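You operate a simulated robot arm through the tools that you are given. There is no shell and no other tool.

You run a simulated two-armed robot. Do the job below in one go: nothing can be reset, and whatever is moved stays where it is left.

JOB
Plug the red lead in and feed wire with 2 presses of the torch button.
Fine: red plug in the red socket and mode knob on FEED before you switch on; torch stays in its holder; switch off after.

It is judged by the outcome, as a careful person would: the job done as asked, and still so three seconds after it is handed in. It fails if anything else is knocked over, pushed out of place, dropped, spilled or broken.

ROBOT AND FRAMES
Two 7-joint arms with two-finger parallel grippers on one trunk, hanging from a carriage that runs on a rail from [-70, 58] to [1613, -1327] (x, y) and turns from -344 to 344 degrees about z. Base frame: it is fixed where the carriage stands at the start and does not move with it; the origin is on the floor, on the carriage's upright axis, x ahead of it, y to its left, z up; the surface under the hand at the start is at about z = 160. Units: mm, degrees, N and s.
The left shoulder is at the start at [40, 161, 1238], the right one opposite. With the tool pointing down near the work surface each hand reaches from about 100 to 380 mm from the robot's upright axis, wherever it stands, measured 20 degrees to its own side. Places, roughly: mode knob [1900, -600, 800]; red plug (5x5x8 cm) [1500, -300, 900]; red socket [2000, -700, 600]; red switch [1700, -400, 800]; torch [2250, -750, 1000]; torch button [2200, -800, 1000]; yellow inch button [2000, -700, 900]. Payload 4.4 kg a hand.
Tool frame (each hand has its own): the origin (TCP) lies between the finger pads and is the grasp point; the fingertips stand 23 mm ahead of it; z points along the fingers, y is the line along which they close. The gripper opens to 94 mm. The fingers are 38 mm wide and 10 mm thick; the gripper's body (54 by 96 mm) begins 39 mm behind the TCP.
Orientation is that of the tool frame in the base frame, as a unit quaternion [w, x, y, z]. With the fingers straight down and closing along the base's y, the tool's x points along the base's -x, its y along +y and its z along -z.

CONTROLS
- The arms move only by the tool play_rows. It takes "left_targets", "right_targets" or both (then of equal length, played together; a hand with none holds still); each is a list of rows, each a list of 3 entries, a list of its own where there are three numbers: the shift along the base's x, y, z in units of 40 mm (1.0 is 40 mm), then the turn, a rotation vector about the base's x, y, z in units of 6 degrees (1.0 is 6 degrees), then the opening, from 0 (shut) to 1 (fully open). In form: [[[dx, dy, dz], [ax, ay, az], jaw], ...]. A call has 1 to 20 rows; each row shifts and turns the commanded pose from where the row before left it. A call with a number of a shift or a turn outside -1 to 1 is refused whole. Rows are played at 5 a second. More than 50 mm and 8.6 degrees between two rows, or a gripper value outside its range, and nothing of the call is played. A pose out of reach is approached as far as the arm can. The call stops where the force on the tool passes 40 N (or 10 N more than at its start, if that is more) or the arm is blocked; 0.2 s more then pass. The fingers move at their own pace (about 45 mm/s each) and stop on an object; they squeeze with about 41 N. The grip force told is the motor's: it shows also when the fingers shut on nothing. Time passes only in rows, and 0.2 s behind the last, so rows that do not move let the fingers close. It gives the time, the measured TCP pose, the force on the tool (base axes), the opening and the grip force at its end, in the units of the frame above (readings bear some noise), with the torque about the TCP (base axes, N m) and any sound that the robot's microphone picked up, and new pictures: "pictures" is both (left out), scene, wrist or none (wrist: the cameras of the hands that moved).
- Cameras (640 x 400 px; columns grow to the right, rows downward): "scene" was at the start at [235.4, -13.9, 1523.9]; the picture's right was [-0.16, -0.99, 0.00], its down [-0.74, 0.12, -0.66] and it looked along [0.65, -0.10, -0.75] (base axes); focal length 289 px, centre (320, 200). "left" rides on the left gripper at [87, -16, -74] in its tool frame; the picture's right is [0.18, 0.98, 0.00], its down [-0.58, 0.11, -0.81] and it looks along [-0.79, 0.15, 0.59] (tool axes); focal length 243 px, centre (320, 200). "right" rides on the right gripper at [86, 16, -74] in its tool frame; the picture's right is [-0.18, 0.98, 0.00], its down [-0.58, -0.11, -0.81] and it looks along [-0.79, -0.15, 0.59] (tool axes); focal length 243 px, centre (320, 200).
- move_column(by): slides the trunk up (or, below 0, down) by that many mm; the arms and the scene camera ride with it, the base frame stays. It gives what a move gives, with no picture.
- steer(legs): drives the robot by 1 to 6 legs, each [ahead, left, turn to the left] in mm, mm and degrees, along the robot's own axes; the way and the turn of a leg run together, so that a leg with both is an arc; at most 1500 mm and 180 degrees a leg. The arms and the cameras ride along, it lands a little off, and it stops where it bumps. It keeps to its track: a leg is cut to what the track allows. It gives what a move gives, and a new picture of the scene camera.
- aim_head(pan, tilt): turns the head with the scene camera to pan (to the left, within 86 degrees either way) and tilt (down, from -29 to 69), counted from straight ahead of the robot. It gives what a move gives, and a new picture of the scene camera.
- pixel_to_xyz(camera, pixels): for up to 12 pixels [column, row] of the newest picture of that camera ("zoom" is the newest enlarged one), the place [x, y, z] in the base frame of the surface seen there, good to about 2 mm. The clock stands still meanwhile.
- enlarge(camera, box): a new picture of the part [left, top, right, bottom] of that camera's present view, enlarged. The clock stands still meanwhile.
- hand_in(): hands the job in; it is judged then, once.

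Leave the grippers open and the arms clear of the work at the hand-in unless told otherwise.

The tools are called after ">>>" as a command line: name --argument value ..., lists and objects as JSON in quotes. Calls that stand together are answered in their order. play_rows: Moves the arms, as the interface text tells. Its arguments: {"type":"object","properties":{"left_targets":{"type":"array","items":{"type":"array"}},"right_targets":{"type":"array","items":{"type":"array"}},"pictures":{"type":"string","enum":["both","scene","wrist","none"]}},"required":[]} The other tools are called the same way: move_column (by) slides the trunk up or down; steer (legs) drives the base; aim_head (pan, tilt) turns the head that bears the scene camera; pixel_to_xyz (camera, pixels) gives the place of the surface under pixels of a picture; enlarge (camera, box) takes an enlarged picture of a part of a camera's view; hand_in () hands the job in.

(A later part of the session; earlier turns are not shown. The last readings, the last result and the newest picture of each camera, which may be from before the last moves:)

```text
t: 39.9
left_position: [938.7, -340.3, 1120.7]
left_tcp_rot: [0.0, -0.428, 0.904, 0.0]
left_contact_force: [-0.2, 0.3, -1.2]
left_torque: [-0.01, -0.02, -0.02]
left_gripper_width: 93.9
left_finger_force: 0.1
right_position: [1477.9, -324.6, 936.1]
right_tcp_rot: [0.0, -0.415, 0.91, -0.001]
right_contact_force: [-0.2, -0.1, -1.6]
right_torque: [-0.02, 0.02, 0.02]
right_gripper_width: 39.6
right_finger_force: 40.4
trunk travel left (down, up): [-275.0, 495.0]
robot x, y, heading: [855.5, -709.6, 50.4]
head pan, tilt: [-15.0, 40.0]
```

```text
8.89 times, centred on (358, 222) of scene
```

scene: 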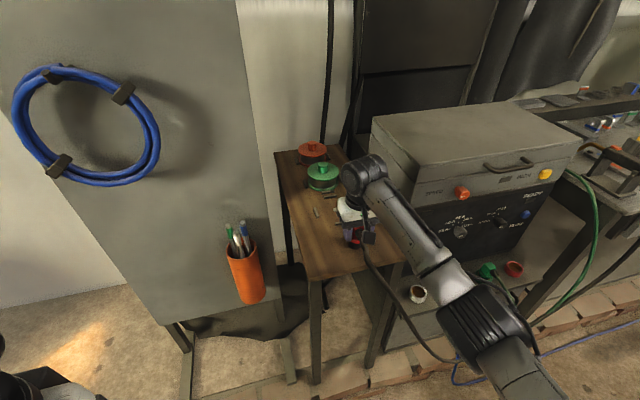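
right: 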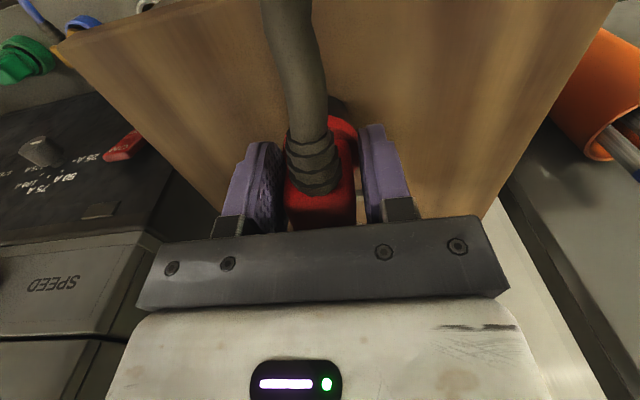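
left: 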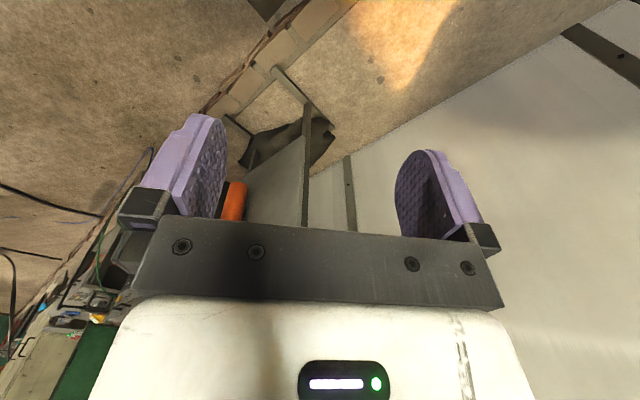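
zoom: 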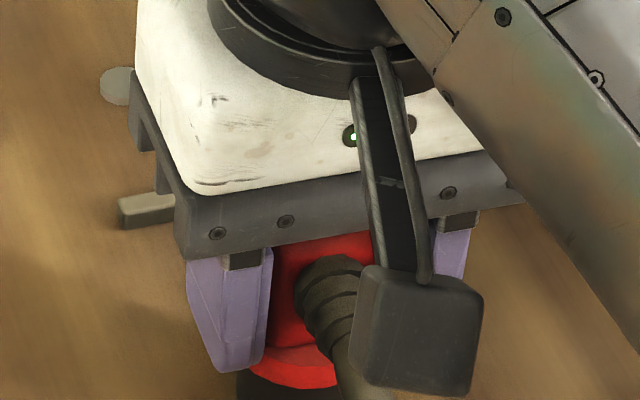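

The plug moved exactly with the hand, pads apparently catching just the flange's edge at the tips. I'll open, go 10 mm deeper so the pads take both flange and cube fully, and close again.

>>> play_rows --right_targets '[[[0, 0, 0], [0, 0, 0], 0.8], [[0, 0, 0], [0, 0, 0], 0.8], [[0, 0, 0], [0, 0, 0], 0.8], [[0, 0, 0], [0, 0, 0], 0.8], [[0, 0, -0.13], [0, 0, 0], 0.8], [[0, 0, -0.13], [0, 0, 0], 0.8], [[0, 0, 0], [0, 0, 0], 0.8]]' --pictures "wrist"

>>> enlarge --camera "right" --box '[210, 90, 420, 230]'

```text
t: 41.5
left_position: [937.5, -340.7, 1120.0]
left_tcp_rot: [0.0, -0.427, 0.904, 0.0]
left_contact_force: [1.1, -0.4, 0.1]
left_torque: [-0.01, 0.0, -0.03]
left_gripper_width: 93.9
left_finger_force: 0.0
right_position: [1478.3, -323.8, 924.8]
right_tcp_rot: [0.0, -0.415, 0.91, 0.0]
right_contact_force: [0.8, -1.0, 0.5]
right_torque: [0.0, 0.02, 0.0]
right_gripper_width: 75.0
right_finger_force: 0.0
trunk travel left (down, up): [-275.0, 495.0]
robot x, y, heading: [857.1, -707.5, 50.2]
head pan, tilt: [-15.0, 40.0]
```

right: 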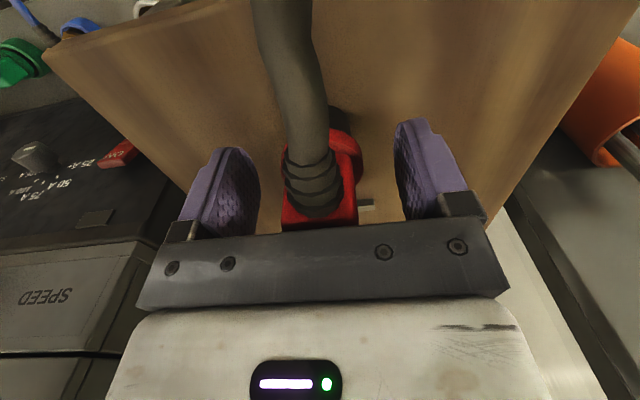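

```text
2.86 times, centred on (315, 160) of right
```

zoom: 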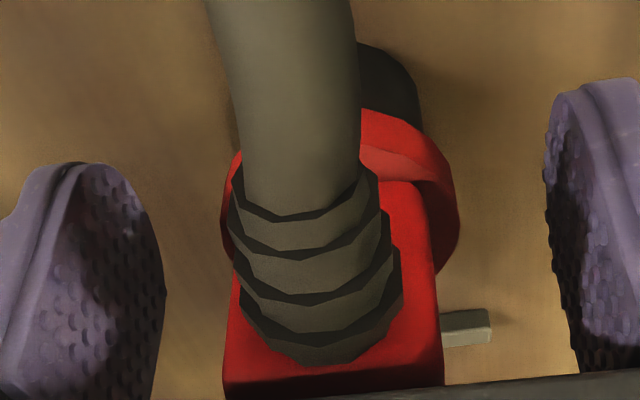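

Fingers now reach beside the flange. Closing and lifting slowly 20 mm.

>>> play_rows --right_targets '[[[0, 0, 0], [0, 0, 0], 0], [[0, 0, 0], [0, 0, 0], 0], [[0, 0, 0], [0, 0, 0], 0], [[0, 0, 0], [0, 0, 0], 0], [[0, 0, 0], [0, 0, 0], 0], [[0, 0, 0.1], [0, 0, 0], 0], [[0, 0, 0.1], [0, 0, 0], 0], [[0, 0, 0.1], [0, 0, 0], 0], [[0, 0, 0.1], [0, 0, 0], 0], [[0, 0, 0.1], [0, 0, 0], 0]]' --pictures "both"

>>> enlarge --camera "right" --box '[210, 90, 420, 230]'

>>> enlarge --camera "scene" --box '[322, 200, 394, 245]'

```text
t: 43.7
left_position: [937.3, -339.1, 1119.3]
left_tcp_rot: [0.0, -0.427, 0.904, 0.0]
left_contact_force: [-0.7, -0.1, -0.2]
left_torque: [0.05, 0.04, 0.0]
left_gripper_width: 93.6
left_finger_force: 0.1
right_position: [1476.3, -324.8, 945.8]
right_tcp_rot: [0.0, -0.415, 0.91, -0.001]
right_contact_force: [-0.4, 0.3, -1.4]
right_torque: [0.0, 0.01, -0.04]
right_gripper_width: 39.6
right_finger_force: 41.3
trunk travel left (down, up): [-275.0, 495.0]
robot x, y, heading: [860.0, -705.2, 50.6]
head pan, tilt: [-15.0, 40.0]
```

scene: 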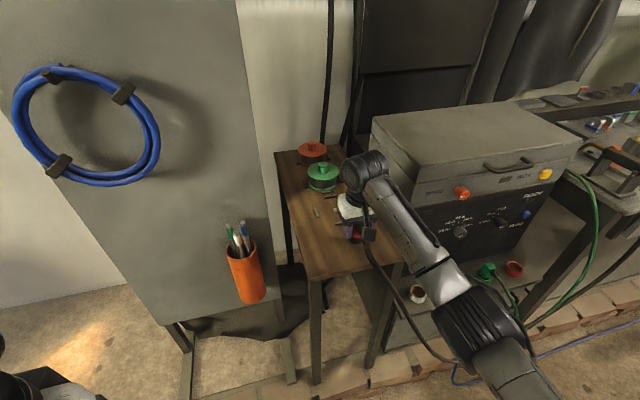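
right: 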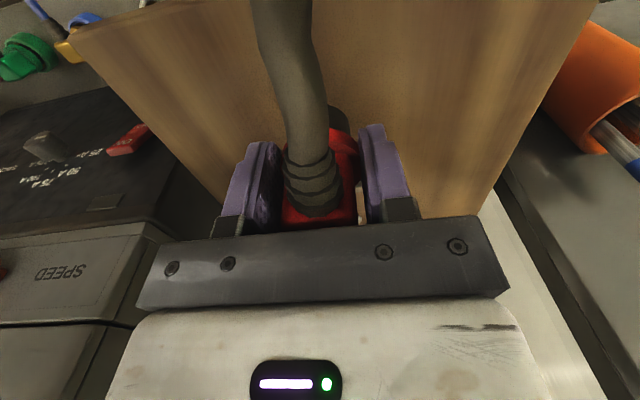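

```text
2.86 times, centred on (315, 160) of right
```

zoom: 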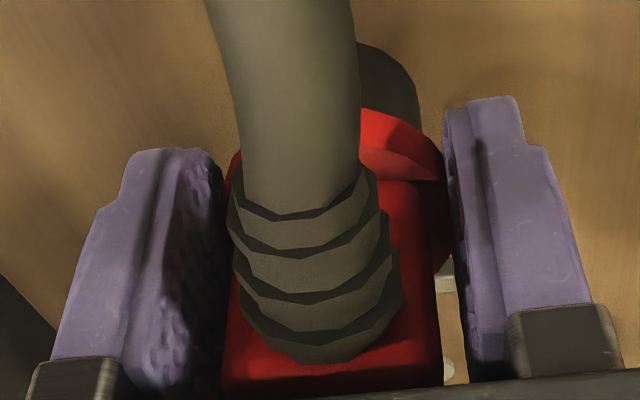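

```text
8.89 times, centred on (358, 222) of scene
```

zoom: 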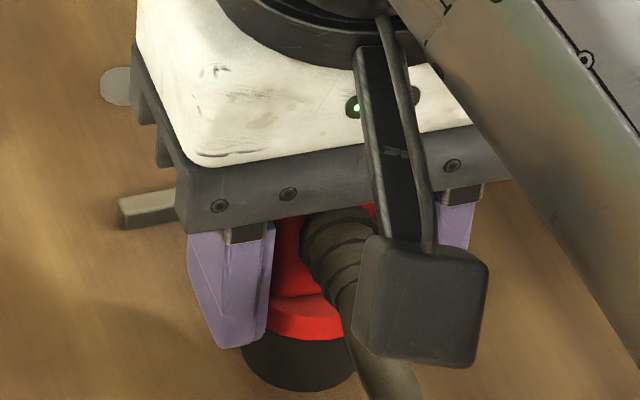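

A firm hold on the flange now (39.6 mm), plug upright and lifted. Lifting another 80 mm at moderate speed.

>>> play_rows --right_targets '[[[0, 0, 0.2], [0, 0, 0], 0], [[0, 0, 0.3], [0, 0, 0], 0], [[0, 0, 0.3], [0, 0, 0], 0], [[0, 0, 0.3], [0, 0, 0], 0], [[0, 0, 0.3], [0, 0, 0], 0], [[0, 0, 0.3], [0, 0, 0], 0], [[0, 0, 0.3], [0, 0, 0], 0], [[0, 0, 0], [0, 0, 0], 0]]' --pictures "both"

```text
t: 45.5
left_position: [938.1, -339.7, 1120.4]
left_tcp_rot: [0.0, -0.427, 0.904, 0.0]
left_contact_force: [-0.5, 0.3, -0.3]
left_torque: [0.0, 0.0, 0.0]
left_gripper_width: 93.9
left_finger_force: 0.0
right_position: [1476.6, -324.6, 1026.1]
right_tcp_rot: [-0.001, -0.415, 0.91, -0.001]
right_contact_force: [0.3, -0.4, -0.9]
right_torque: [-0.01, 0.05, 0.0]
right_gripper_width: 40.1
right_finger_force: 41.3
trunk travel left (down, up): [-275.0, 495.0]
robot x, y, heading: [856.1, -708.3, 50.5]
head pan, tilt: [-15.0, 40.0]
```

scene: 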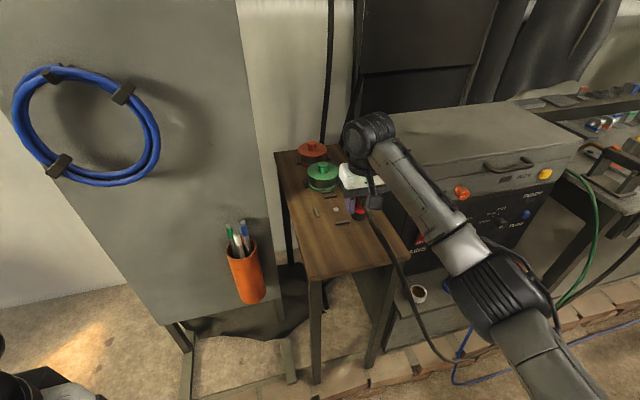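
right: 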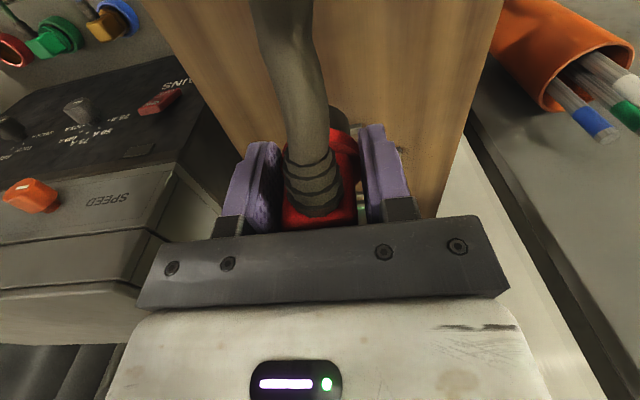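

The plug is still held firmly (40.1 mm). Retracting 240 mm towards the robot, gently.

>>> play_rows --right_targets '[[[-0.32, -0.386, 0], [0, 0, 0], 0], [[-0.32, -0.386, 0], [0, 0, 0], 0], [[-0.32, -0.386, 0], [0, 0, 0], 0], [[-0.32, -0.386, 0], [0, 0, 0], 0], [[-0.32, -0.386, 0], [0, 0, 0], 0], [[-0.32, -0.386, 0], [0, 0, 0], 0], [[-0.32, -0.386, 0], [0, 0, 0], 0], [[-0.32, -0.386, 0], [0, 0, 0], 0], [[-0.32, -0.386, 0], [0, 0, 0], 0], [[-0.32, -0.386, 0], [0, 0, 0], 0], [[-0.32, -0.386, 0], [0, 0, 0], 0], [[-0.32, -0.386, 0], [0, 0, 0], 0]]' --pictures "both"

```text
t: 48.1
left_position: [938.3, -341.5, 1120.0]
left_tcp_rot: [-0.001, -0.428, 0.904, 0.0]
left_contact_force: [-0.3, 0.0, 0.2]
left_torque: [0.03, -0.01, -0.02]
left_gripper_width: 94.1
left_finger_force: 0.1
right_position: [1323.3, -509.5, 1025.6]
right_tcp_rot: [0.0, -0.414, 0.91, -0.001]
right_contact_force: [0.1, -0.5, 0.1]
right_torque: [-0.01, 0.0, -0.03]
right_gripper_width: 39.8
right_finger_force: 41.2
trunk travel left (down, up): [-275.0, 495.0]
robot x, y, heading: [858.8, -708.1, 50.5]
head pan, tilt: [-15.0, 40.0]
```

scene: 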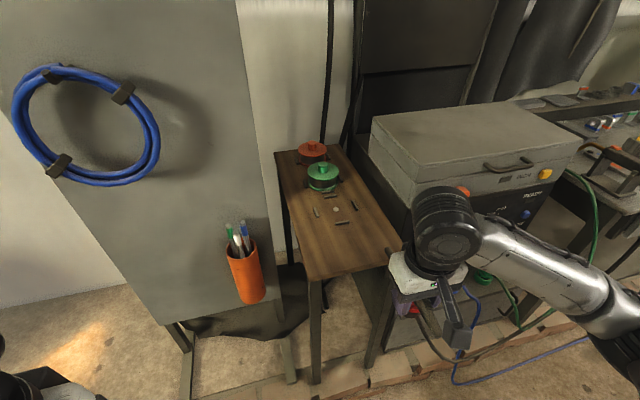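
right: 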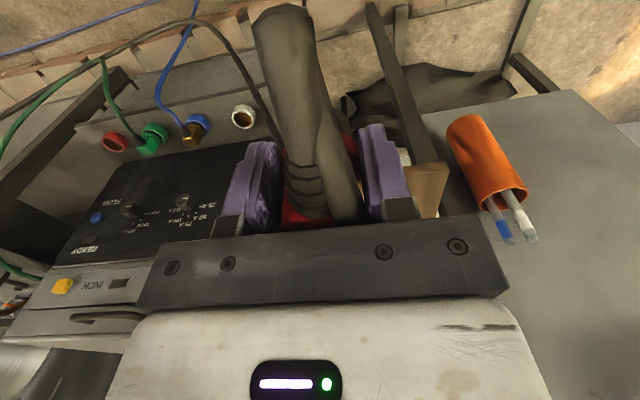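

Plug held in front of the bench. Driving 640 mm to the right to bring it in front of the red socket.

>>> steer --legs '[[0, -320, 0], [0, -320, 0]]'

>>> aim_head --pan -10 --tilt 45

```text
t: 52.0
left_position: [1433.3, -746.1, 1119.2]
left_tcp_rot: [0.0, -0.427, 0.904, 0.0]
left_contact_force: [-0.4, -0.5, -0.6]
left_torque: [0.0, 0.02, 0.01]
left_gripper_width: 94.0
left_finger_force: 0.2
right_position: [1818.5, -916.9, 1025.6]
right_tcp_rot: [0.0, -0.415, 0.91, 0.0]
right_contact_force: [0.8, -0.5, -1.3]
right_torque: [-0.01, -0.01, -0.01]
right_gripper_width: 39.6
right_finger_force: 41.3
trunk travel left (down, up): [-275.0, 495.0]
robot x, y, heading: [1350.3, -1113.6, 50.6]
head pan, tilt: [-15.0, 40.0]
```

scene: 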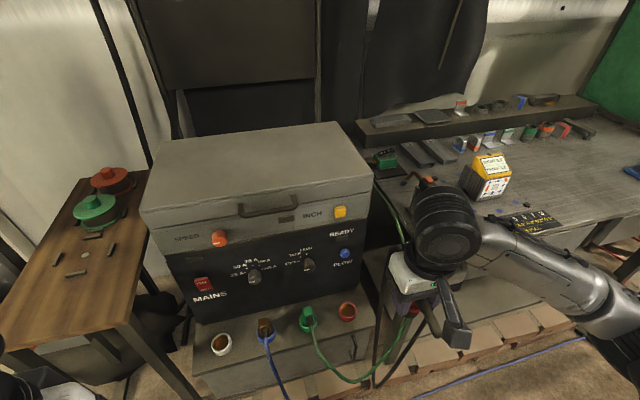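

```text
t: 52.6
left_position: [1431.5, -747.0, 1120.1]
left_tcp_rot: [-0.001, -0.427, 0.904, 0.0]
left_contact_force: [0.1, -0.3, -0.3]
left_torque: [0.0, 0.02, -0.03]
left_gripper_width: 94.1
left_finger_force: 0.0
right_position: [1819.1, -917.1, 1025.9]
right_tcp_rot: [0.0, -0.415, 0.91, 0.001]
right_contact_force: [0.4, -1.0, -0.7]
right_torque: [-0.05, 0.0, -0.01]
right_gripper_width: 39.8
right_finger_force: 41.6
trunk travel left (down, up): [-275.0, 495.0]
robot x, y, heading: [1350.8, -1114.8, 50.5]
head pan, tilt: [-10.0, 45.0]
```

scene: 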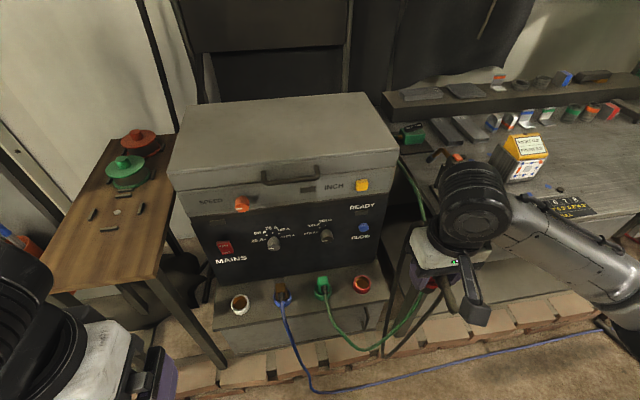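

The red socket is at (362,285). Enlarging to find its rim, and the seated green plug for comparison.

>>> enlarge --camera "scene" --box '[300, 262, 380, 312]'

```text
8.00 times, centred on (340, 287) of scene
```

zoom: 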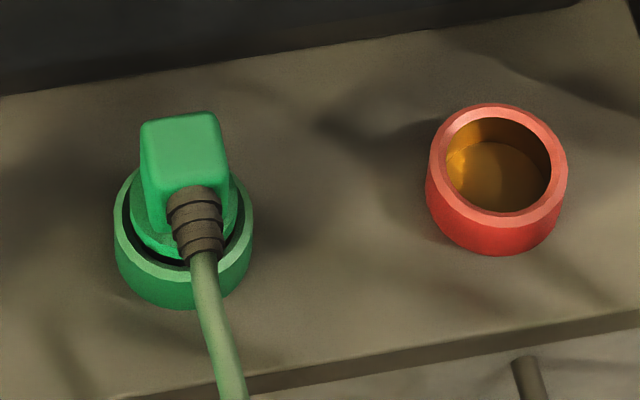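

>>> pixel_to_xyz --camera "zoom" --pixels '[[435, 165], [560, 170], [497, 109], [495, 220], [450, 128], [545, 128], [450, 205], [545, 208], [500, 185], [182, 150], [160, 200], [125, 240]]'

>>> pixel_to_xyz --camera "zoom" --pixels '[[148, 122], [215, 118], [223, 172], [152, 190], [142, 225], [160, 245], [245, 210], [160, 275], [300, 250], [420, 250]]'

```text
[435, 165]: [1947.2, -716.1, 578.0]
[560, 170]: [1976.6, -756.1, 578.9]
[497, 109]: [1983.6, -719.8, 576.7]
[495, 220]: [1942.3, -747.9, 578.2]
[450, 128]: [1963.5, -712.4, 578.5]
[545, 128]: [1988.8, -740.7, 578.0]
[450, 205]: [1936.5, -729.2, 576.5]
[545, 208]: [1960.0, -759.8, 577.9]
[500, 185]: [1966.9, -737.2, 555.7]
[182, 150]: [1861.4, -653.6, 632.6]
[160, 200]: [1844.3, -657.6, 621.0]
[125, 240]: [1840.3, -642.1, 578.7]
```

```text
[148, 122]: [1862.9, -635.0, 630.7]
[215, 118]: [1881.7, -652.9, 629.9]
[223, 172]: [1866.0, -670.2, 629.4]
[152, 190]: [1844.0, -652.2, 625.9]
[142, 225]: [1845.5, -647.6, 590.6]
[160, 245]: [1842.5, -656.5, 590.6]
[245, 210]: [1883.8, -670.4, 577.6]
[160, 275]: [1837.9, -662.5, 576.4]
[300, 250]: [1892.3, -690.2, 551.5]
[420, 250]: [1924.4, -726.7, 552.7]
```

Rim at z 578, hole floor about 556, socket centre about (1962.4, -735.3). Seated, the plug's TCP should read about 604. The hand must come down close in front of the panel's FLOW and INCH buttons, so I'll measure my wrist's own extent ahead of the TCP.

>>> enlarge --camera "scene" --box '[390, 145, 550, 335]'

>>> pixel_to_xyz --camera "scene" --pixels '[[475, 165], [475, 160], [475, 157], [445, 175], [505, 175], [475, 228], [420, 232], [432, 245], [412, 255], [475, 180]]'

```text
2.11 times, centred on (470, 240) of scene
```

zoom: 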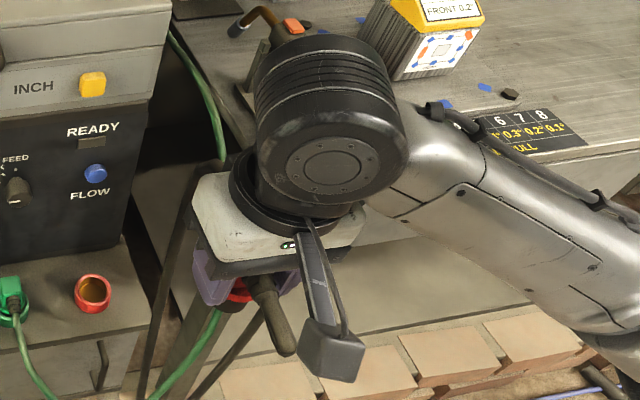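

```text
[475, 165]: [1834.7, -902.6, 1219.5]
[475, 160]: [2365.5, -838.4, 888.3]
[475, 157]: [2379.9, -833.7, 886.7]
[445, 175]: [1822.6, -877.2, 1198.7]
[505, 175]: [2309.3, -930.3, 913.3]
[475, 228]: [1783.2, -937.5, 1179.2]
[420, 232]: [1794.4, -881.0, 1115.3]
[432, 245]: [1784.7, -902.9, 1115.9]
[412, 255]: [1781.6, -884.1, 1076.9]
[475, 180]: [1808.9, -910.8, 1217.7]
```

The wrist reaches about 40 mm ahead of the TCP axis, which should leave 15–20 mm to the FLOW button. Now I'll check where the right bench, its cables and my forearm are.

>>> pixel_to_xyz --camera "scene" --pixels '[[560, 235], [610, 270], [620, 300], [510, 225], [395, 300], [410, 225], [400, 175], [425, 315], [383, 345], [560, 300], [430, 290], [365, 228]]'

>>> aim_head --pan -30 --tilt 50

```text
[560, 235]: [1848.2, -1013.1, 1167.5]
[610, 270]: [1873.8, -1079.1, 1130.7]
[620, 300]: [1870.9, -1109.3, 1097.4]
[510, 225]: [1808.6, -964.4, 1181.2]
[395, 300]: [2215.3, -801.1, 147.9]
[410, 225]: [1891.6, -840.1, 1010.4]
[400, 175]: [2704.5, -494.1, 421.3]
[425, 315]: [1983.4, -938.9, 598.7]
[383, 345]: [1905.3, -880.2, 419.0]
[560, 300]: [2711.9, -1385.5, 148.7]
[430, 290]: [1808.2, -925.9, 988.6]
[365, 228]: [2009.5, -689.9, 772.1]
```

```text
t: 53.4
left_position: [1432.6, -746.2, 1119.3]
left_tcp_rot: [-0.001, -0.427, 0.904, 0.0]
left_contact_force: [0.1, 0.3, -0.8]
left_torque: [0.0, -0.04, -0.02]
left_gripper_width: 93.9
left_finger_force: 0.0
right_position: [1817.9, -916.5, 1024.9]
right_tcp_rot: [0.0, -0.415, 0.91, 0.0]
right_contact_force: [-0.1, -0.1, -1.0]
right_torque: [0.01, -0.01, 0.0]
right_gripper_width: 39.9
right_finger_force: 41.0
trunk travel left (down, up): [-275.0, 495.0]
robot x, y, heading: [1356.1, -1112.9, 50.6]
head pan, tilt: [-30.0, 50.0]
```

scene: 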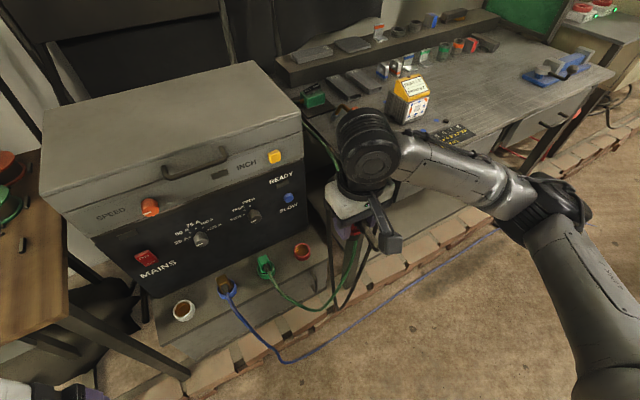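

My forearm bulges to the right towards the torch bench. I'll drive 150 mm left so the arm reaches across and stays clear of that bench's hanging leads.

>>> steer --legs '[[0, 150, 0]]'

```text
t: 54.8
left_position: [1318.1, -651.4, 1119.9]
left_tcp_rot: [0.001, -0.427, 0.904, 0.0]
left_contact_force: [-0.3, 0.7, 0.8]
left_torque: [-0.05, 0.01, 0.0]
left_gripper_width: 93.9
left_finger_force: 0.0
right_position: [1701.3, -821.2, 1024.6]
right_tcp_rot: [0.0, -0.415, 0.91, 0.0]
right_contact_force: [0.0, 1.2, -0.6]
right_torque: [-0.02, 0.01, 0.04]
right_gripper_width: 39.8
right_finger_force: 40.9
trunk travel left (down, up): [-275.0, 495.0]
robot x, y, heading: [1237.6, -1017.3, 50.6]
head pan, tilt: [-30.0, 50.0]
```

scene: 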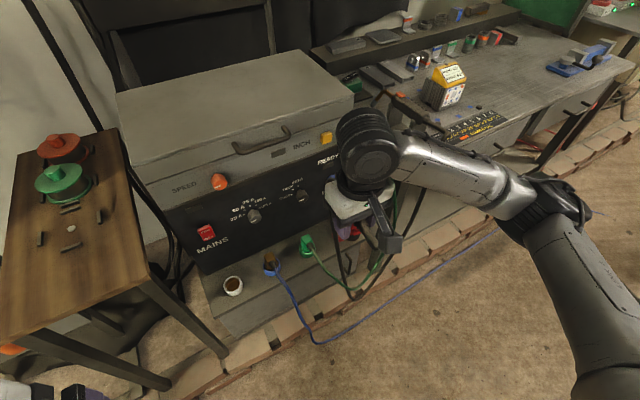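

Now swinging the plug right, forward and down to a point in front of the socket at z 750, well out from the panel.

>>> play_rows --right_targets '[[[0.4, -0.097, -0.69], [0, 0, 0], 0], [[0.4, -0.097, -0.69], [0, 0, 0], 0], [[0.4, -0.097, -0.69], [0, 0, 0], 0], [[0.4, -0.097, -0.69], [0, 0, 0], 0], [[0.4, -0.097, -0.69], [0, 0, 0], 0], [[0.4, -0.097, -0.69], [0, 0, 0], 0], [[0.4, -0.097, -0.69], [0, 0, 0], 0], [[0.4, -0.097, -0.69], [0, 0, 0], 0], [[0.4, -0.097, -0.69], [0, 0, 0], 0], [[0.4, -0.097, -0.69], [0, 0, 0], 0]]' --pictures "both"

```text
t: 57.0
left_position: [1316.5, -651.8, 1119.5]
left_tcp_rot: [0.0, -0.427, 0.904, 0.0]
left_contact_force: [-0.1, -0.6, 0.5]
left_torque: [-0.05, 0.01, 0.01]
left_gripper_width: 94.1
left_finger_force: 0.1
right_position: [1863.7, -859.4, 749.1]
right_tcp_rot: [0.0, -0.415, 0.91, 0.0]
right_contact_force: [-0.1, 0.0, -2.4]
right_torque: [0.03, 0.01, 0.0]
right_gripper_width: 39.7
right_finger_force: 40.7
trunk travel left (down, up): [-275.0, 495.0]
robot x, y, heading: [1236.9, -1019.5, 50.2]
head pan, tilt: [-30.0, 50.0]
```

scene: 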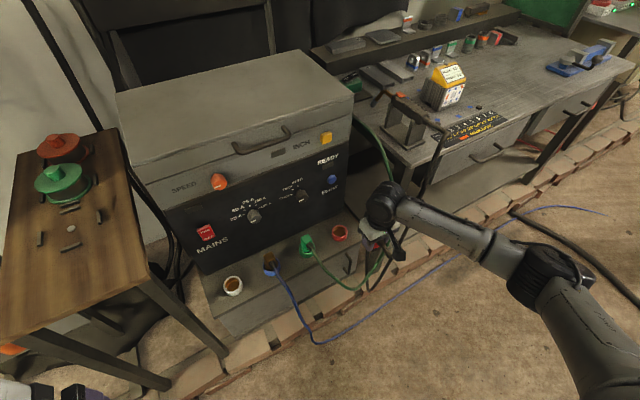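
right: 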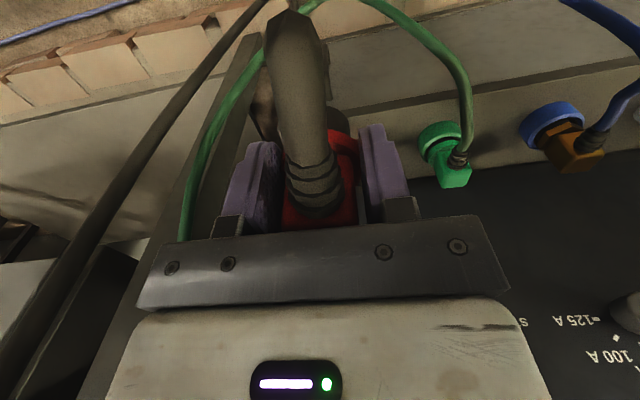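

Green and black leads hang near the hand. I'll enlarge to see how they run relative to my path.

>>> enlarge --camera "scene" --box '[290, 140, 450, 300]'

>>> pixel_to_xyz --camera "scene" --pixels '[[376, 140], [389, 165], [393, 178], [385, 262], [375, 278], [352, 290], [428, 180], [433, 160], [408, 160], [378, 285]]'

```text
2.50 times, centred on (370, 220) of scene
```

zoom: 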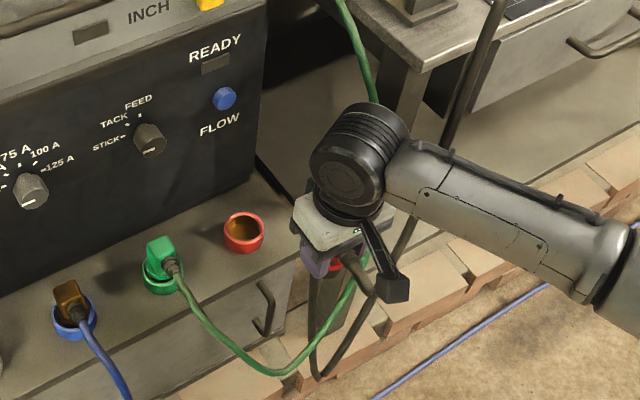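

```text
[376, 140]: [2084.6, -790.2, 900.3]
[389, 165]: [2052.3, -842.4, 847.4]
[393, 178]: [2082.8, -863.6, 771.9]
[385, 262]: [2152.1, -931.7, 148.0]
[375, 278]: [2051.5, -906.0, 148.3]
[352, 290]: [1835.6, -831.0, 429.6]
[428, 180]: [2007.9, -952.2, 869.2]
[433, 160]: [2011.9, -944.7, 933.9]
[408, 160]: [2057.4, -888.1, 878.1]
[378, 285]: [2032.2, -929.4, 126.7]
```

The torch's black lead hangs behind my forearm, so advancing could push it. I'll measure forearm and lead.

>>> pixel_to_xyz --camera "scene" --pixels '[[410, 205], [430, 212], [450, 220], [480, 235], [510, 250], [405, 225], [396, 240], [440, 145], [437, 165], [414, 100], [443, 130], [380, 262]]'

>>> enlarge --camera "scene" --box '[350, 80, 510, 180]'

```text
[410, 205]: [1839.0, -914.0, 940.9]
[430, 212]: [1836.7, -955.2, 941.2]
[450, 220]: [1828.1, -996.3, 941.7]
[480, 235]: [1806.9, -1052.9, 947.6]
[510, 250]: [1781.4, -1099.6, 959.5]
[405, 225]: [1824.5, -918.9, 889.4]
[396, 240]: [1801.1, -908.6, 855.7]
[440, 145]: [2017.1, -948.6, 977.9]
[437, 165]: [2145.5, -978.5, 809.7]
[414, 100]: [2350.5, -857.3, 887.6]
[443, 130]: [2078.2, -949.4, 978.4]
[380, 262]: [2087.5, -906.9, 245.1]
```

```text
4.00 times, centred on (430, 130) of scene
```

zoom: 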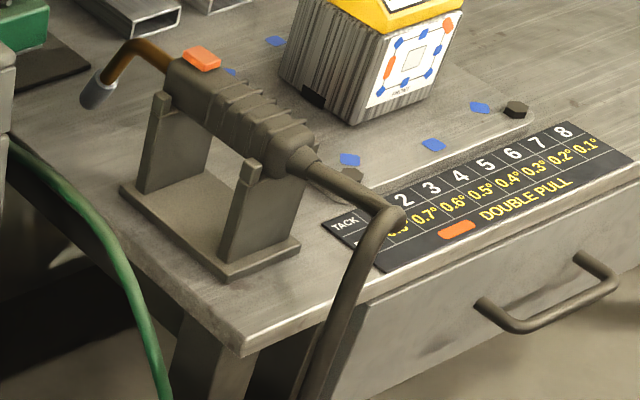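

The forearm now points mostly back towards the robot, about 80 mm clear of both leads. Advancing to hover over the socket at TCP z 670 (plug bottom about 44 mm above the rim).

>>> play_rows --right_targets '[[[0.411, 0.517, -0.33], [0, 0, 0], 0], [[0.411, 0.517, -0.33], [0, 0, 0], 0], [[0.411, 0.517, -0.33], [0, 0, 0], 0], [[0.411, 0.517, -0.33], [0, 0, 0], 0], [[0.411, 0.517, -0.33], [0, 0, 0], 0], [[0.411, 0.517, -0.33], [0, 0, 0], 0], [[0, 0, 0], [0, 0, 0], 0]]' --pictures "both"

>>> enlarge --camera "scene" --box '[300, 180, 400, 260]'

```text
t: 58.6
left_position: [1317.7, -652.4, 1118.5]
left_tcp_rot: [0.0, -0.427, 0.904, 0.0]
left_contact_force: [-0.5, 0.2, 0.4]
left_torque: [-0.02, 0.05, -0.03]
left_gripper_width: 94.0
left_finger_force: 0.1
right_position: [1948.6, -747.4, 677.5]
right_tcp_rot: [0.002, -0.416, 0.909, 0.0]
right_contact_force: [0.5, -0.4, -2.1]
right_torque: [-0.04, 0.05, -0.01]
right_gripper_width: 39.6
right_finger_force: 40.9
right hand out of reach, approached as far as the arm can: row 6
trunk travel left (down, up): [-275.0, 495.0]
robot x, y, heading: [1236.3, -1020.9, 50.6]
head pan, tilt: [-30.0, 50.0]
```

scene: 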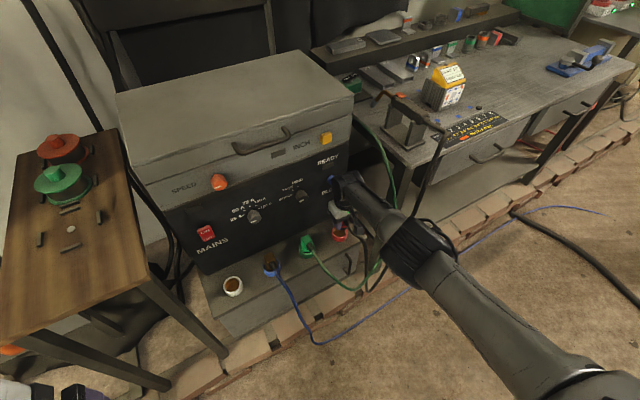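
right: 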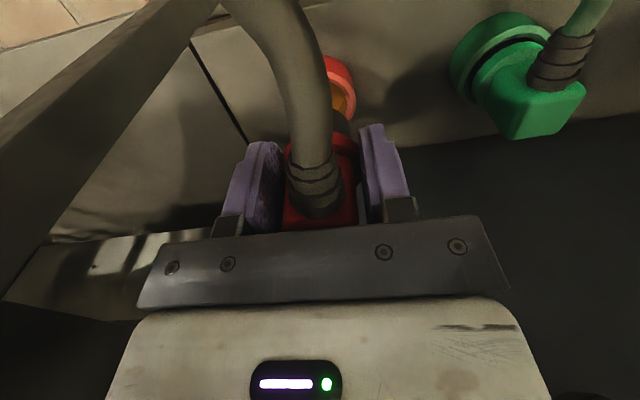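

```text
5.00 times, centred on (350, 220) of scene
```

zoom: 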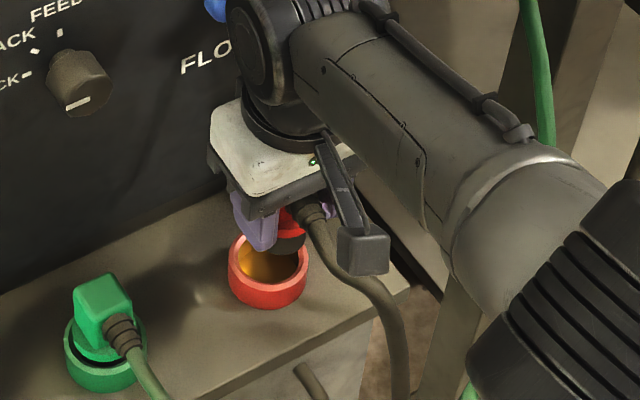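

The arm is near its reach limit with the trunk this high. I'll back off and up, then lower the trunk 240 mm and shift 50 mm right so the arm has reserve.

>>> play_rows --right_targets '[[[-0.4, -0.48, 0.6], [0, 0, 0], 0], [[-0.4, -0.48, 0.8], [0, 0, 0], 0], [[-0.4, -0.48, 0.8], [0, 0, 0], 0], [[-0.4, -0.48, 0.8], [0, 0, 0], 0], [[-0.4, -0.48, 0.8], [0, 0, 0], 0], [[-0.4, -0.48, 0.8], [0, 0, 0], 0], [[0, 0, 0.8], [0, 0, 0], 0], [[0, 0, 0], [0, 0, 0], 0]]' --pictures "scene"

```text
t: 60.4
left_position: [1315.7, -652.0, 1119.5]
left_tcp_rot: [-0.001, -0.427, 0.904, 0.001]
left_contact_force: [-0.2, -0.4, 0.8]
left_torque: [-0.01, 0.01, -0.01]
left_gripper_width: 94.0
left_finger_force: 0.0
right_position: [1850.8, -864.0, 893.4]
right_tcp_rot: [0.0, -0.416, 0.91, 0.0]
right_contact_force: [0.1, -0.3, -1.1]
right_torque: [0.01, -0.01, 0.0]
right_gripper_width: 40.1
right_finger_force: 41.0
trunk travel left (down, up): [-275.0, 495.0]
robot x, y, heading: [1235.2, -1016.5, 50.5]
head pan, tilt: [-30.0, 50.0]
```

scene: 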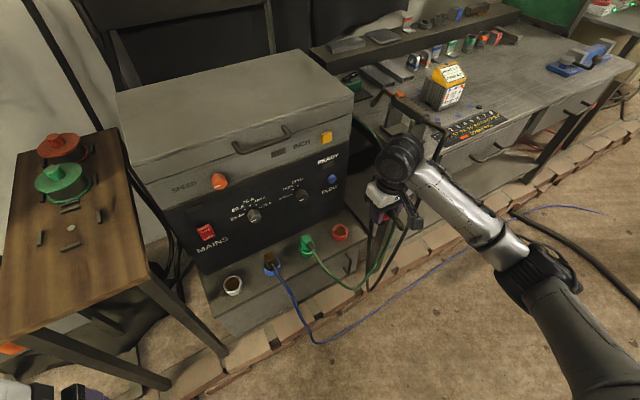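

Backed off to z 893, well in front of the ledge. Now a 50 mm drive right and the trunk down 230 mm (plug ends at about z 615, in front of the ledge).

>>> steer --legs '[[0, -50, 0]]'

>>> move_column --by -210

>>> aim_head --pan -25 --tilt 42

```text
t: 61.3
left_position: [1356.2, -683.2, 1120.4]
left_tcp_rot: [0.0, -0.427, 0.904, 0.001]
left_contact_force: [0.5, -0.3, 0.8]
left_torque: [0.0, 0.02, -0.03]
left_gripper_width: 94.1
left_finger_force: 0.1
right_position: [1890.7, -895.3, 895.1]
right_tcp_rot: [0.0, -0.414, 0.91, 0.0]
right_contact_force: [0.7, -0.2, -1.5]
right_torque: [0.01, -0.03, -0.01]
right_gripper_width: 39.6
right_finger_force: 41.3
trunk travel left (down, up): [-275.0, 495.0]
robot x, y, heading: [1274.2, -1049.0, 50.6]
head pan, tilt: [-30.0, 50.0]
```

scene: 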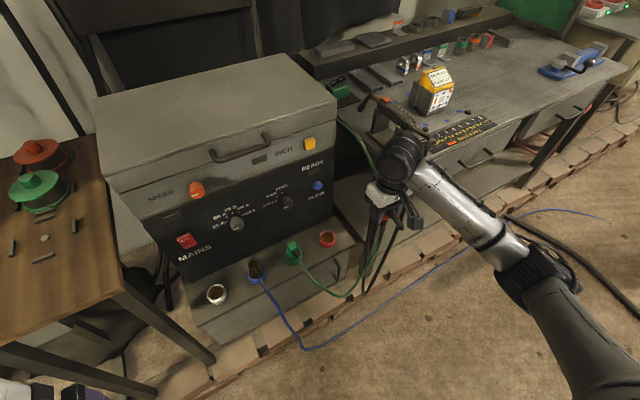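

```text
t: 63.6
left_position: [1355.4, -683.7, 910.3]
left_tcp_rot: [0.0, -0.427, 0.904, 0.001]
left_contact_force: [-0.3, 0.7, -0.3]
left_torque: [0.03, 0.01, -0.02]
left_gripper_width: 93.8
left_finger_force: 0.0
right_position: [1890.4, -895.1, 683.8]
right_tcp_rot: [0.0, -0.414, 0.91, 0.0]
right_contact_force: [-0.2, -0.2, -1.1]
right_torque: [-0.04, 0.04, 0.01]
right_gripper_width: 39.5
right_finger_force: 41.0
trunk travel left (down, up): [-65.0, 705.0]
robot x, y, heading: [1277.3, -1049.0, 50.6]
head pan, tilt: [-30.0, 50.0]
```

```text
t: 64.3
left_position: [1356.7, -683.2, 910.8]
left_tcp_rot: [0.0, -0.427, 0.904, 0.0]
left_contact_force: [0.1, -0.1, 0.2]
left_torque: [0.03, 0.0, -0.02]
left_gripper_width: 94.0
left_finger_force: 0.0
right_position: [1891.1, -893.8, 683.4]
right_tcp_rot: [0.0, -0.414, 0.91, 0.0]
right_contact_force: [-0.8, -0.4, -1.2]
right_torque: [0.0, 0.01, -0.02]
right_gripper_width: 39.6
right_finger_force: 40.3
trunk travel left (down, up): [-65.0, 705.0]
robot x, y, heading: [1280.9, -1048.0, 50.4]
head pan, tilt: [-25.0, 42.0]
```

scene: 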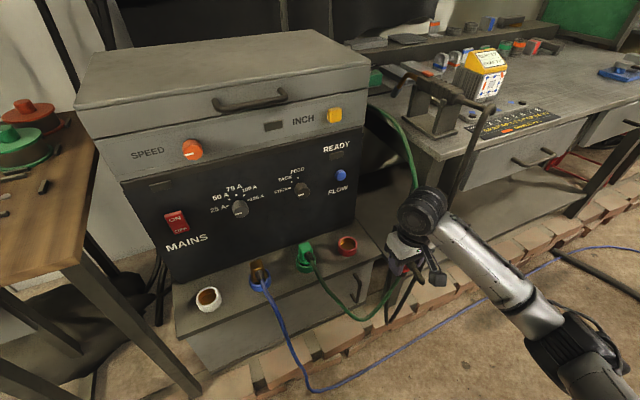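

The plug hangs in view at about (395,268). I'll enlarge to measure its base against the TCP before inserting.

>>> enlarge --camera "scene" --box '[330, 230, 450, 305]'

```text
5.33 times, centred on (390, 268) of scene
```

zoom: 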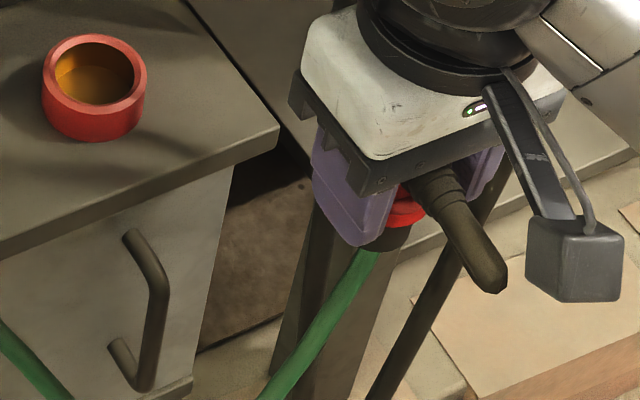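

Now moving forward over the socket at constant height.

>>> play_rows --right_targets '[[[0.297, 0.661, 0], [0, 0, 0], 0], [[0.297, 0.661, 0], [0, 0, 0], 0], [[0.297, 0.661, 0], [0, 0, 0], 0], [[0.297, 0.661, 0], [0, 0, 0], 0], [[0.297, 0.661, 0], [0, 0, 0], 0], [[0.297, 0.661, 0], [0, 0, 0], 0], [[0, 0, -0.6], [0, 0, 0], 0], [[0, 0, 0], [0, 0, 0], 0]]' --pictures "both"

>>> enlarge --camera "scene" --box '[300, 190, 396, 265]'

```text
t: 66.1
left_position: [1355.7, -682.4, 910.4]
left_tcp_rot: [0.0, -0.427, 0.904, -0.001]
left_contact_force: [0.4, 0.9, -0.3]
left_torque: [0.0, 0.01, 0.02]
left_gripper_width: 93.9
left_finger_force: 0.0
right_position: [1962.8, -736.2, 658.8]
right_tcp_rot: [0.001, -0.415, 0.91, -0.001]
right_contact_force: [0.8, 0.3, -0.6]
right_torque: [-0.01, 0.01, -0.04]
right_gripper_width: 39.6
right_finger_force: 41.6
trunk travel left (down, up): [-65.0, 705.0]
robot x, y, heading: [1276.1, -1047.8, 50.7]
head pan, tilt: [-25.0, 42.0]
```

scene: 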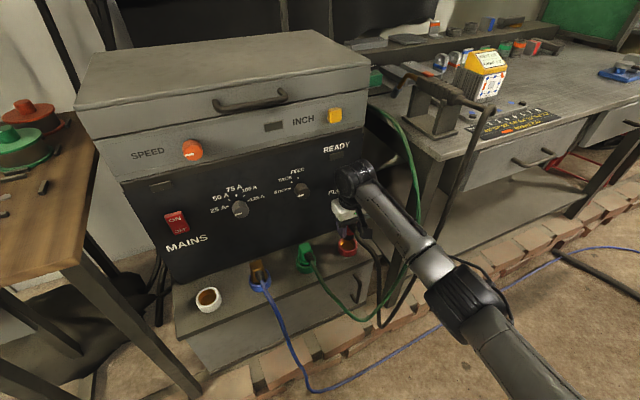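
right: 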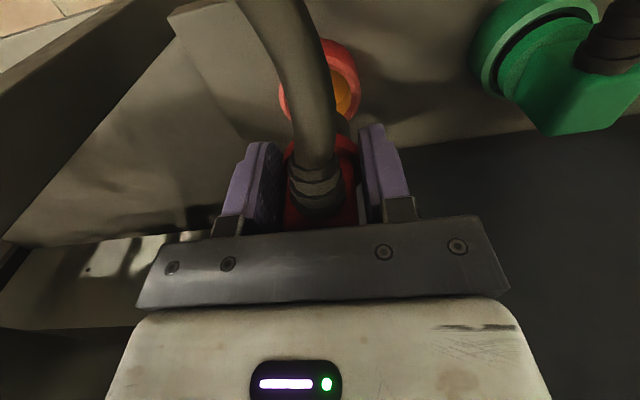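

```text
5.33 times, centred on (348, 228) of scene
```

zoom: 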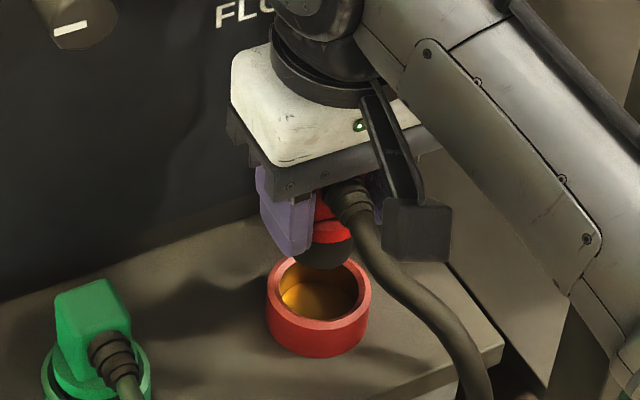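

Hovering above. Checking the plug base's position against the rim.

>>> pixel_to_xyz --camera "zoom" --pixels '[[322, 262], [306, 255], [340, 262], [352, 250], [335, 230], [318, 225], [325, 267], [272, 290], [366, 300], [300, 320], [330, 326], [345, 265]]'

```text
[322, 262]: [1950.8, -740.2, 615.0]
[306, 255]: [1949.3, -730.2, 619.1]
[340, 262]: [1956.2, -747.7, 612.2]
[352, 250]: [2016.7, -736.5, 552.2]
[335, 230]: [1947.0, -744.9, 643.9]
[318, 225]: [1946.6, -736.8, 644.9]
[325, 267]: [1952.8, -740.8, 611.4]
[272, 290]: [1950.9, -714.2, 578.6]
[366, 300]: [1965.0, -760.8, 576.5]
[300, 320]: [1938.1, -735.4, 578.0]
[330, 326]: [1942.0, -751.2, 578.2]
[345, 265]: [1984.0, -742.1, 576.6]
```

By camera the plug sits about 3–4 mm too far in +x relative to the socket centre. Correcting 3 mm, then descending 44 mm in small steps.

>>> play_rows --right_targets '[[[-0.075, 0.01, 0], [0, 0, 0], 0], [[0, 0, -0.2], [0, 0, 0], 0], [[0, 0, -0.2], [0, 0, 0], 0], [[0, 0, -0.2], [0, 0, 0], 0], [[0, 0, -0.2], [0, 0, 0], 0], [[0, 0, -0.15], [0, 0, 0], 0], [[0, 0, -0.15], [0, 0, 0], 0]]' --pictures "both"

>>> enlarge --camera "scene" --box '[300, 190, 396, 265]'

```text
t: 67.6
left_position: [1355.6, -684.1, 910.1]
left_tcp_rot: [0.0, -0.426, 0.905, 0.001]
left_contact_force: [0.2, -0.3, -0.4]
left_torque: [0.01, 0.01, 0.02]
left_gripper_width: 94.2
left_finger_force: 0.1
right_position: [1959.7, -736.0, 624.5]
right_tcp_rot: [0.003, -0.416, 0.909, 0.003]
right_contact_force: [-5.4, -5.4, 9.1]
right_torque: [-0.12, 0.23, 0.08]
right_gripper_width: 39.6
right_finger_force: 41.4
trunk travel left (down, up): [-65.0, 705.0]
robot x, y, heading: [1274.8, -1050.1, 51.0]
head pan, tilt: [-25.0, 42.0]
stopped in row 7 (right hand): the force on the tool passed its limit at 46 N (the readings are from after the stop); the commanded pose is now the measured one
```

scene: 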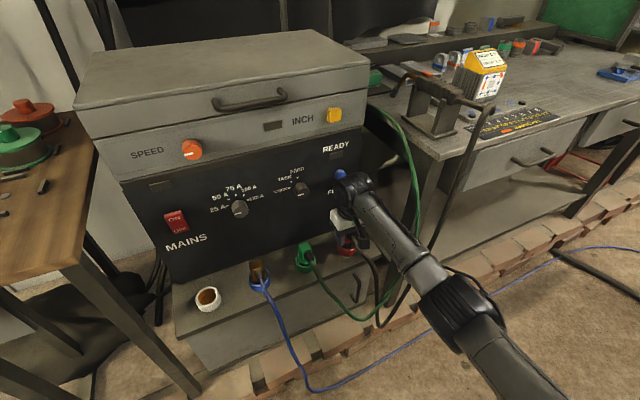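
right: 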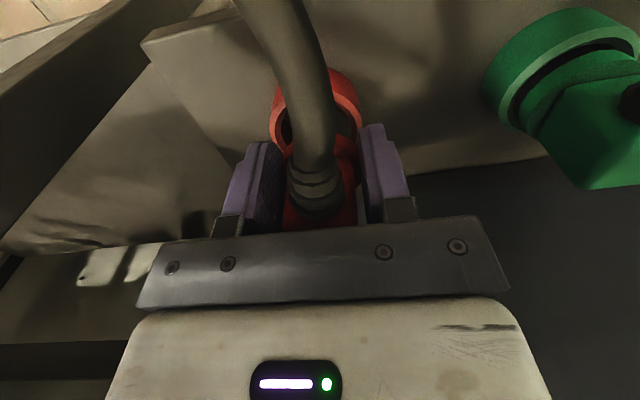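

```text
5.33 times, centred on (348, 228) of scene
```

zoom: 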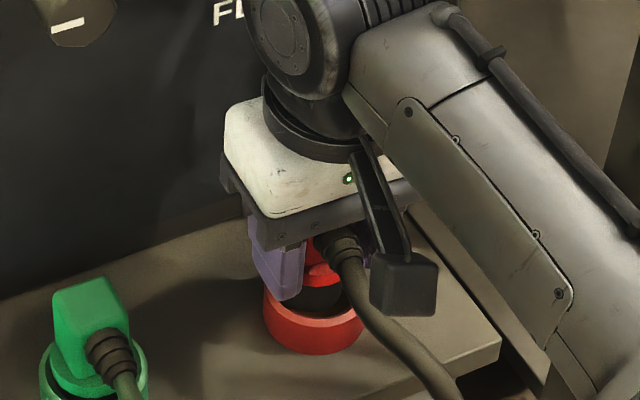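

Stopped with the plug's bottom at the rim level (TCP 624.5), pushing back and up, so the base touched the rim, seemingly on the far side. Raising 8 mm and looking closely.

>>> play_rows --right_targets '[[[0, 0, 0.2], [0, 0, 0], 0], [[0, 0, 0], [0, 0, 0], 0]]' --pictures "both"

>>> enlarge --camera "right" --box '[220, 50, 420, 230]'

>>> enlarge --camera "scene" --box '[320, 222, 376, 260]'

```text
t: 68.2
left_position: [1355.0, -683.7, 910.2]
left_tcp_rot: [0.0, -0.427, 0.904, 0.0]
left_contact_force: [-0.1, -0.6, 0.2]
left_torque: [-0.02, 0.02, -0.01]
left_gripper_width: 94.0
left_finger_force: 0.0
right_position: [1958.3, -735.5, 631.0]
right_tcp_rot: [0.003, -0.415, 0.91, 0.003]
right_contact_force: [0.5, 0.7, -1.4]
right_torque: [-0.01, -0.01, -0.01]
right_gripper_width: 39.7
right_finger_force: 40.6
trunk travel left (down, up): [-65.0, 705.0]
robot x, y, heading: [1275.0, -1045.9, 50.6]
head pan, tilt: [-25.0, 42.0]
```

scene: 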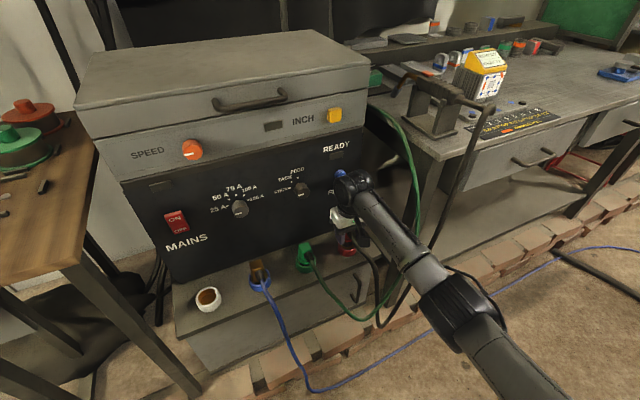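
right: 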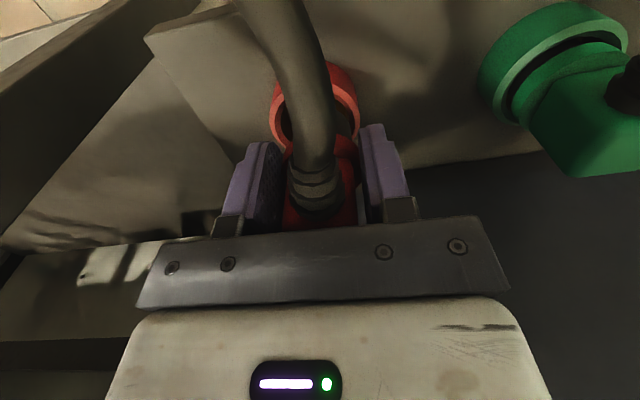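

```text
2.22 times, centred on (320, 140) of right
```

zoom: 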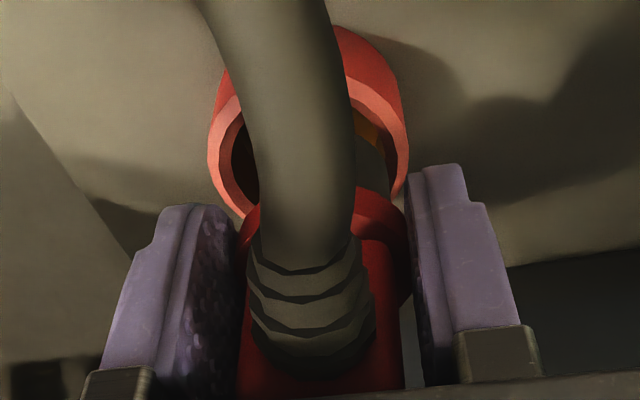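

```text
10.53 times, centred on (348, 241) of scene
```

zoom: 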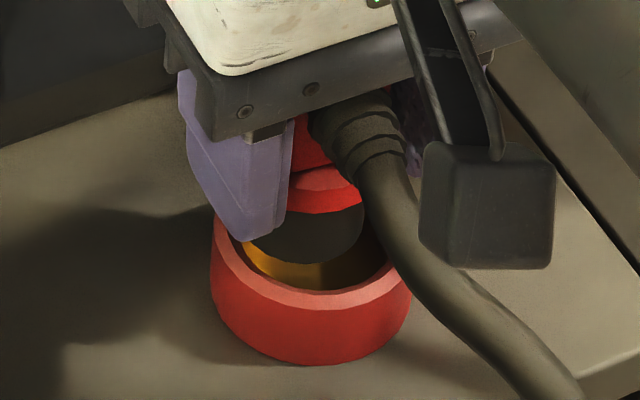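

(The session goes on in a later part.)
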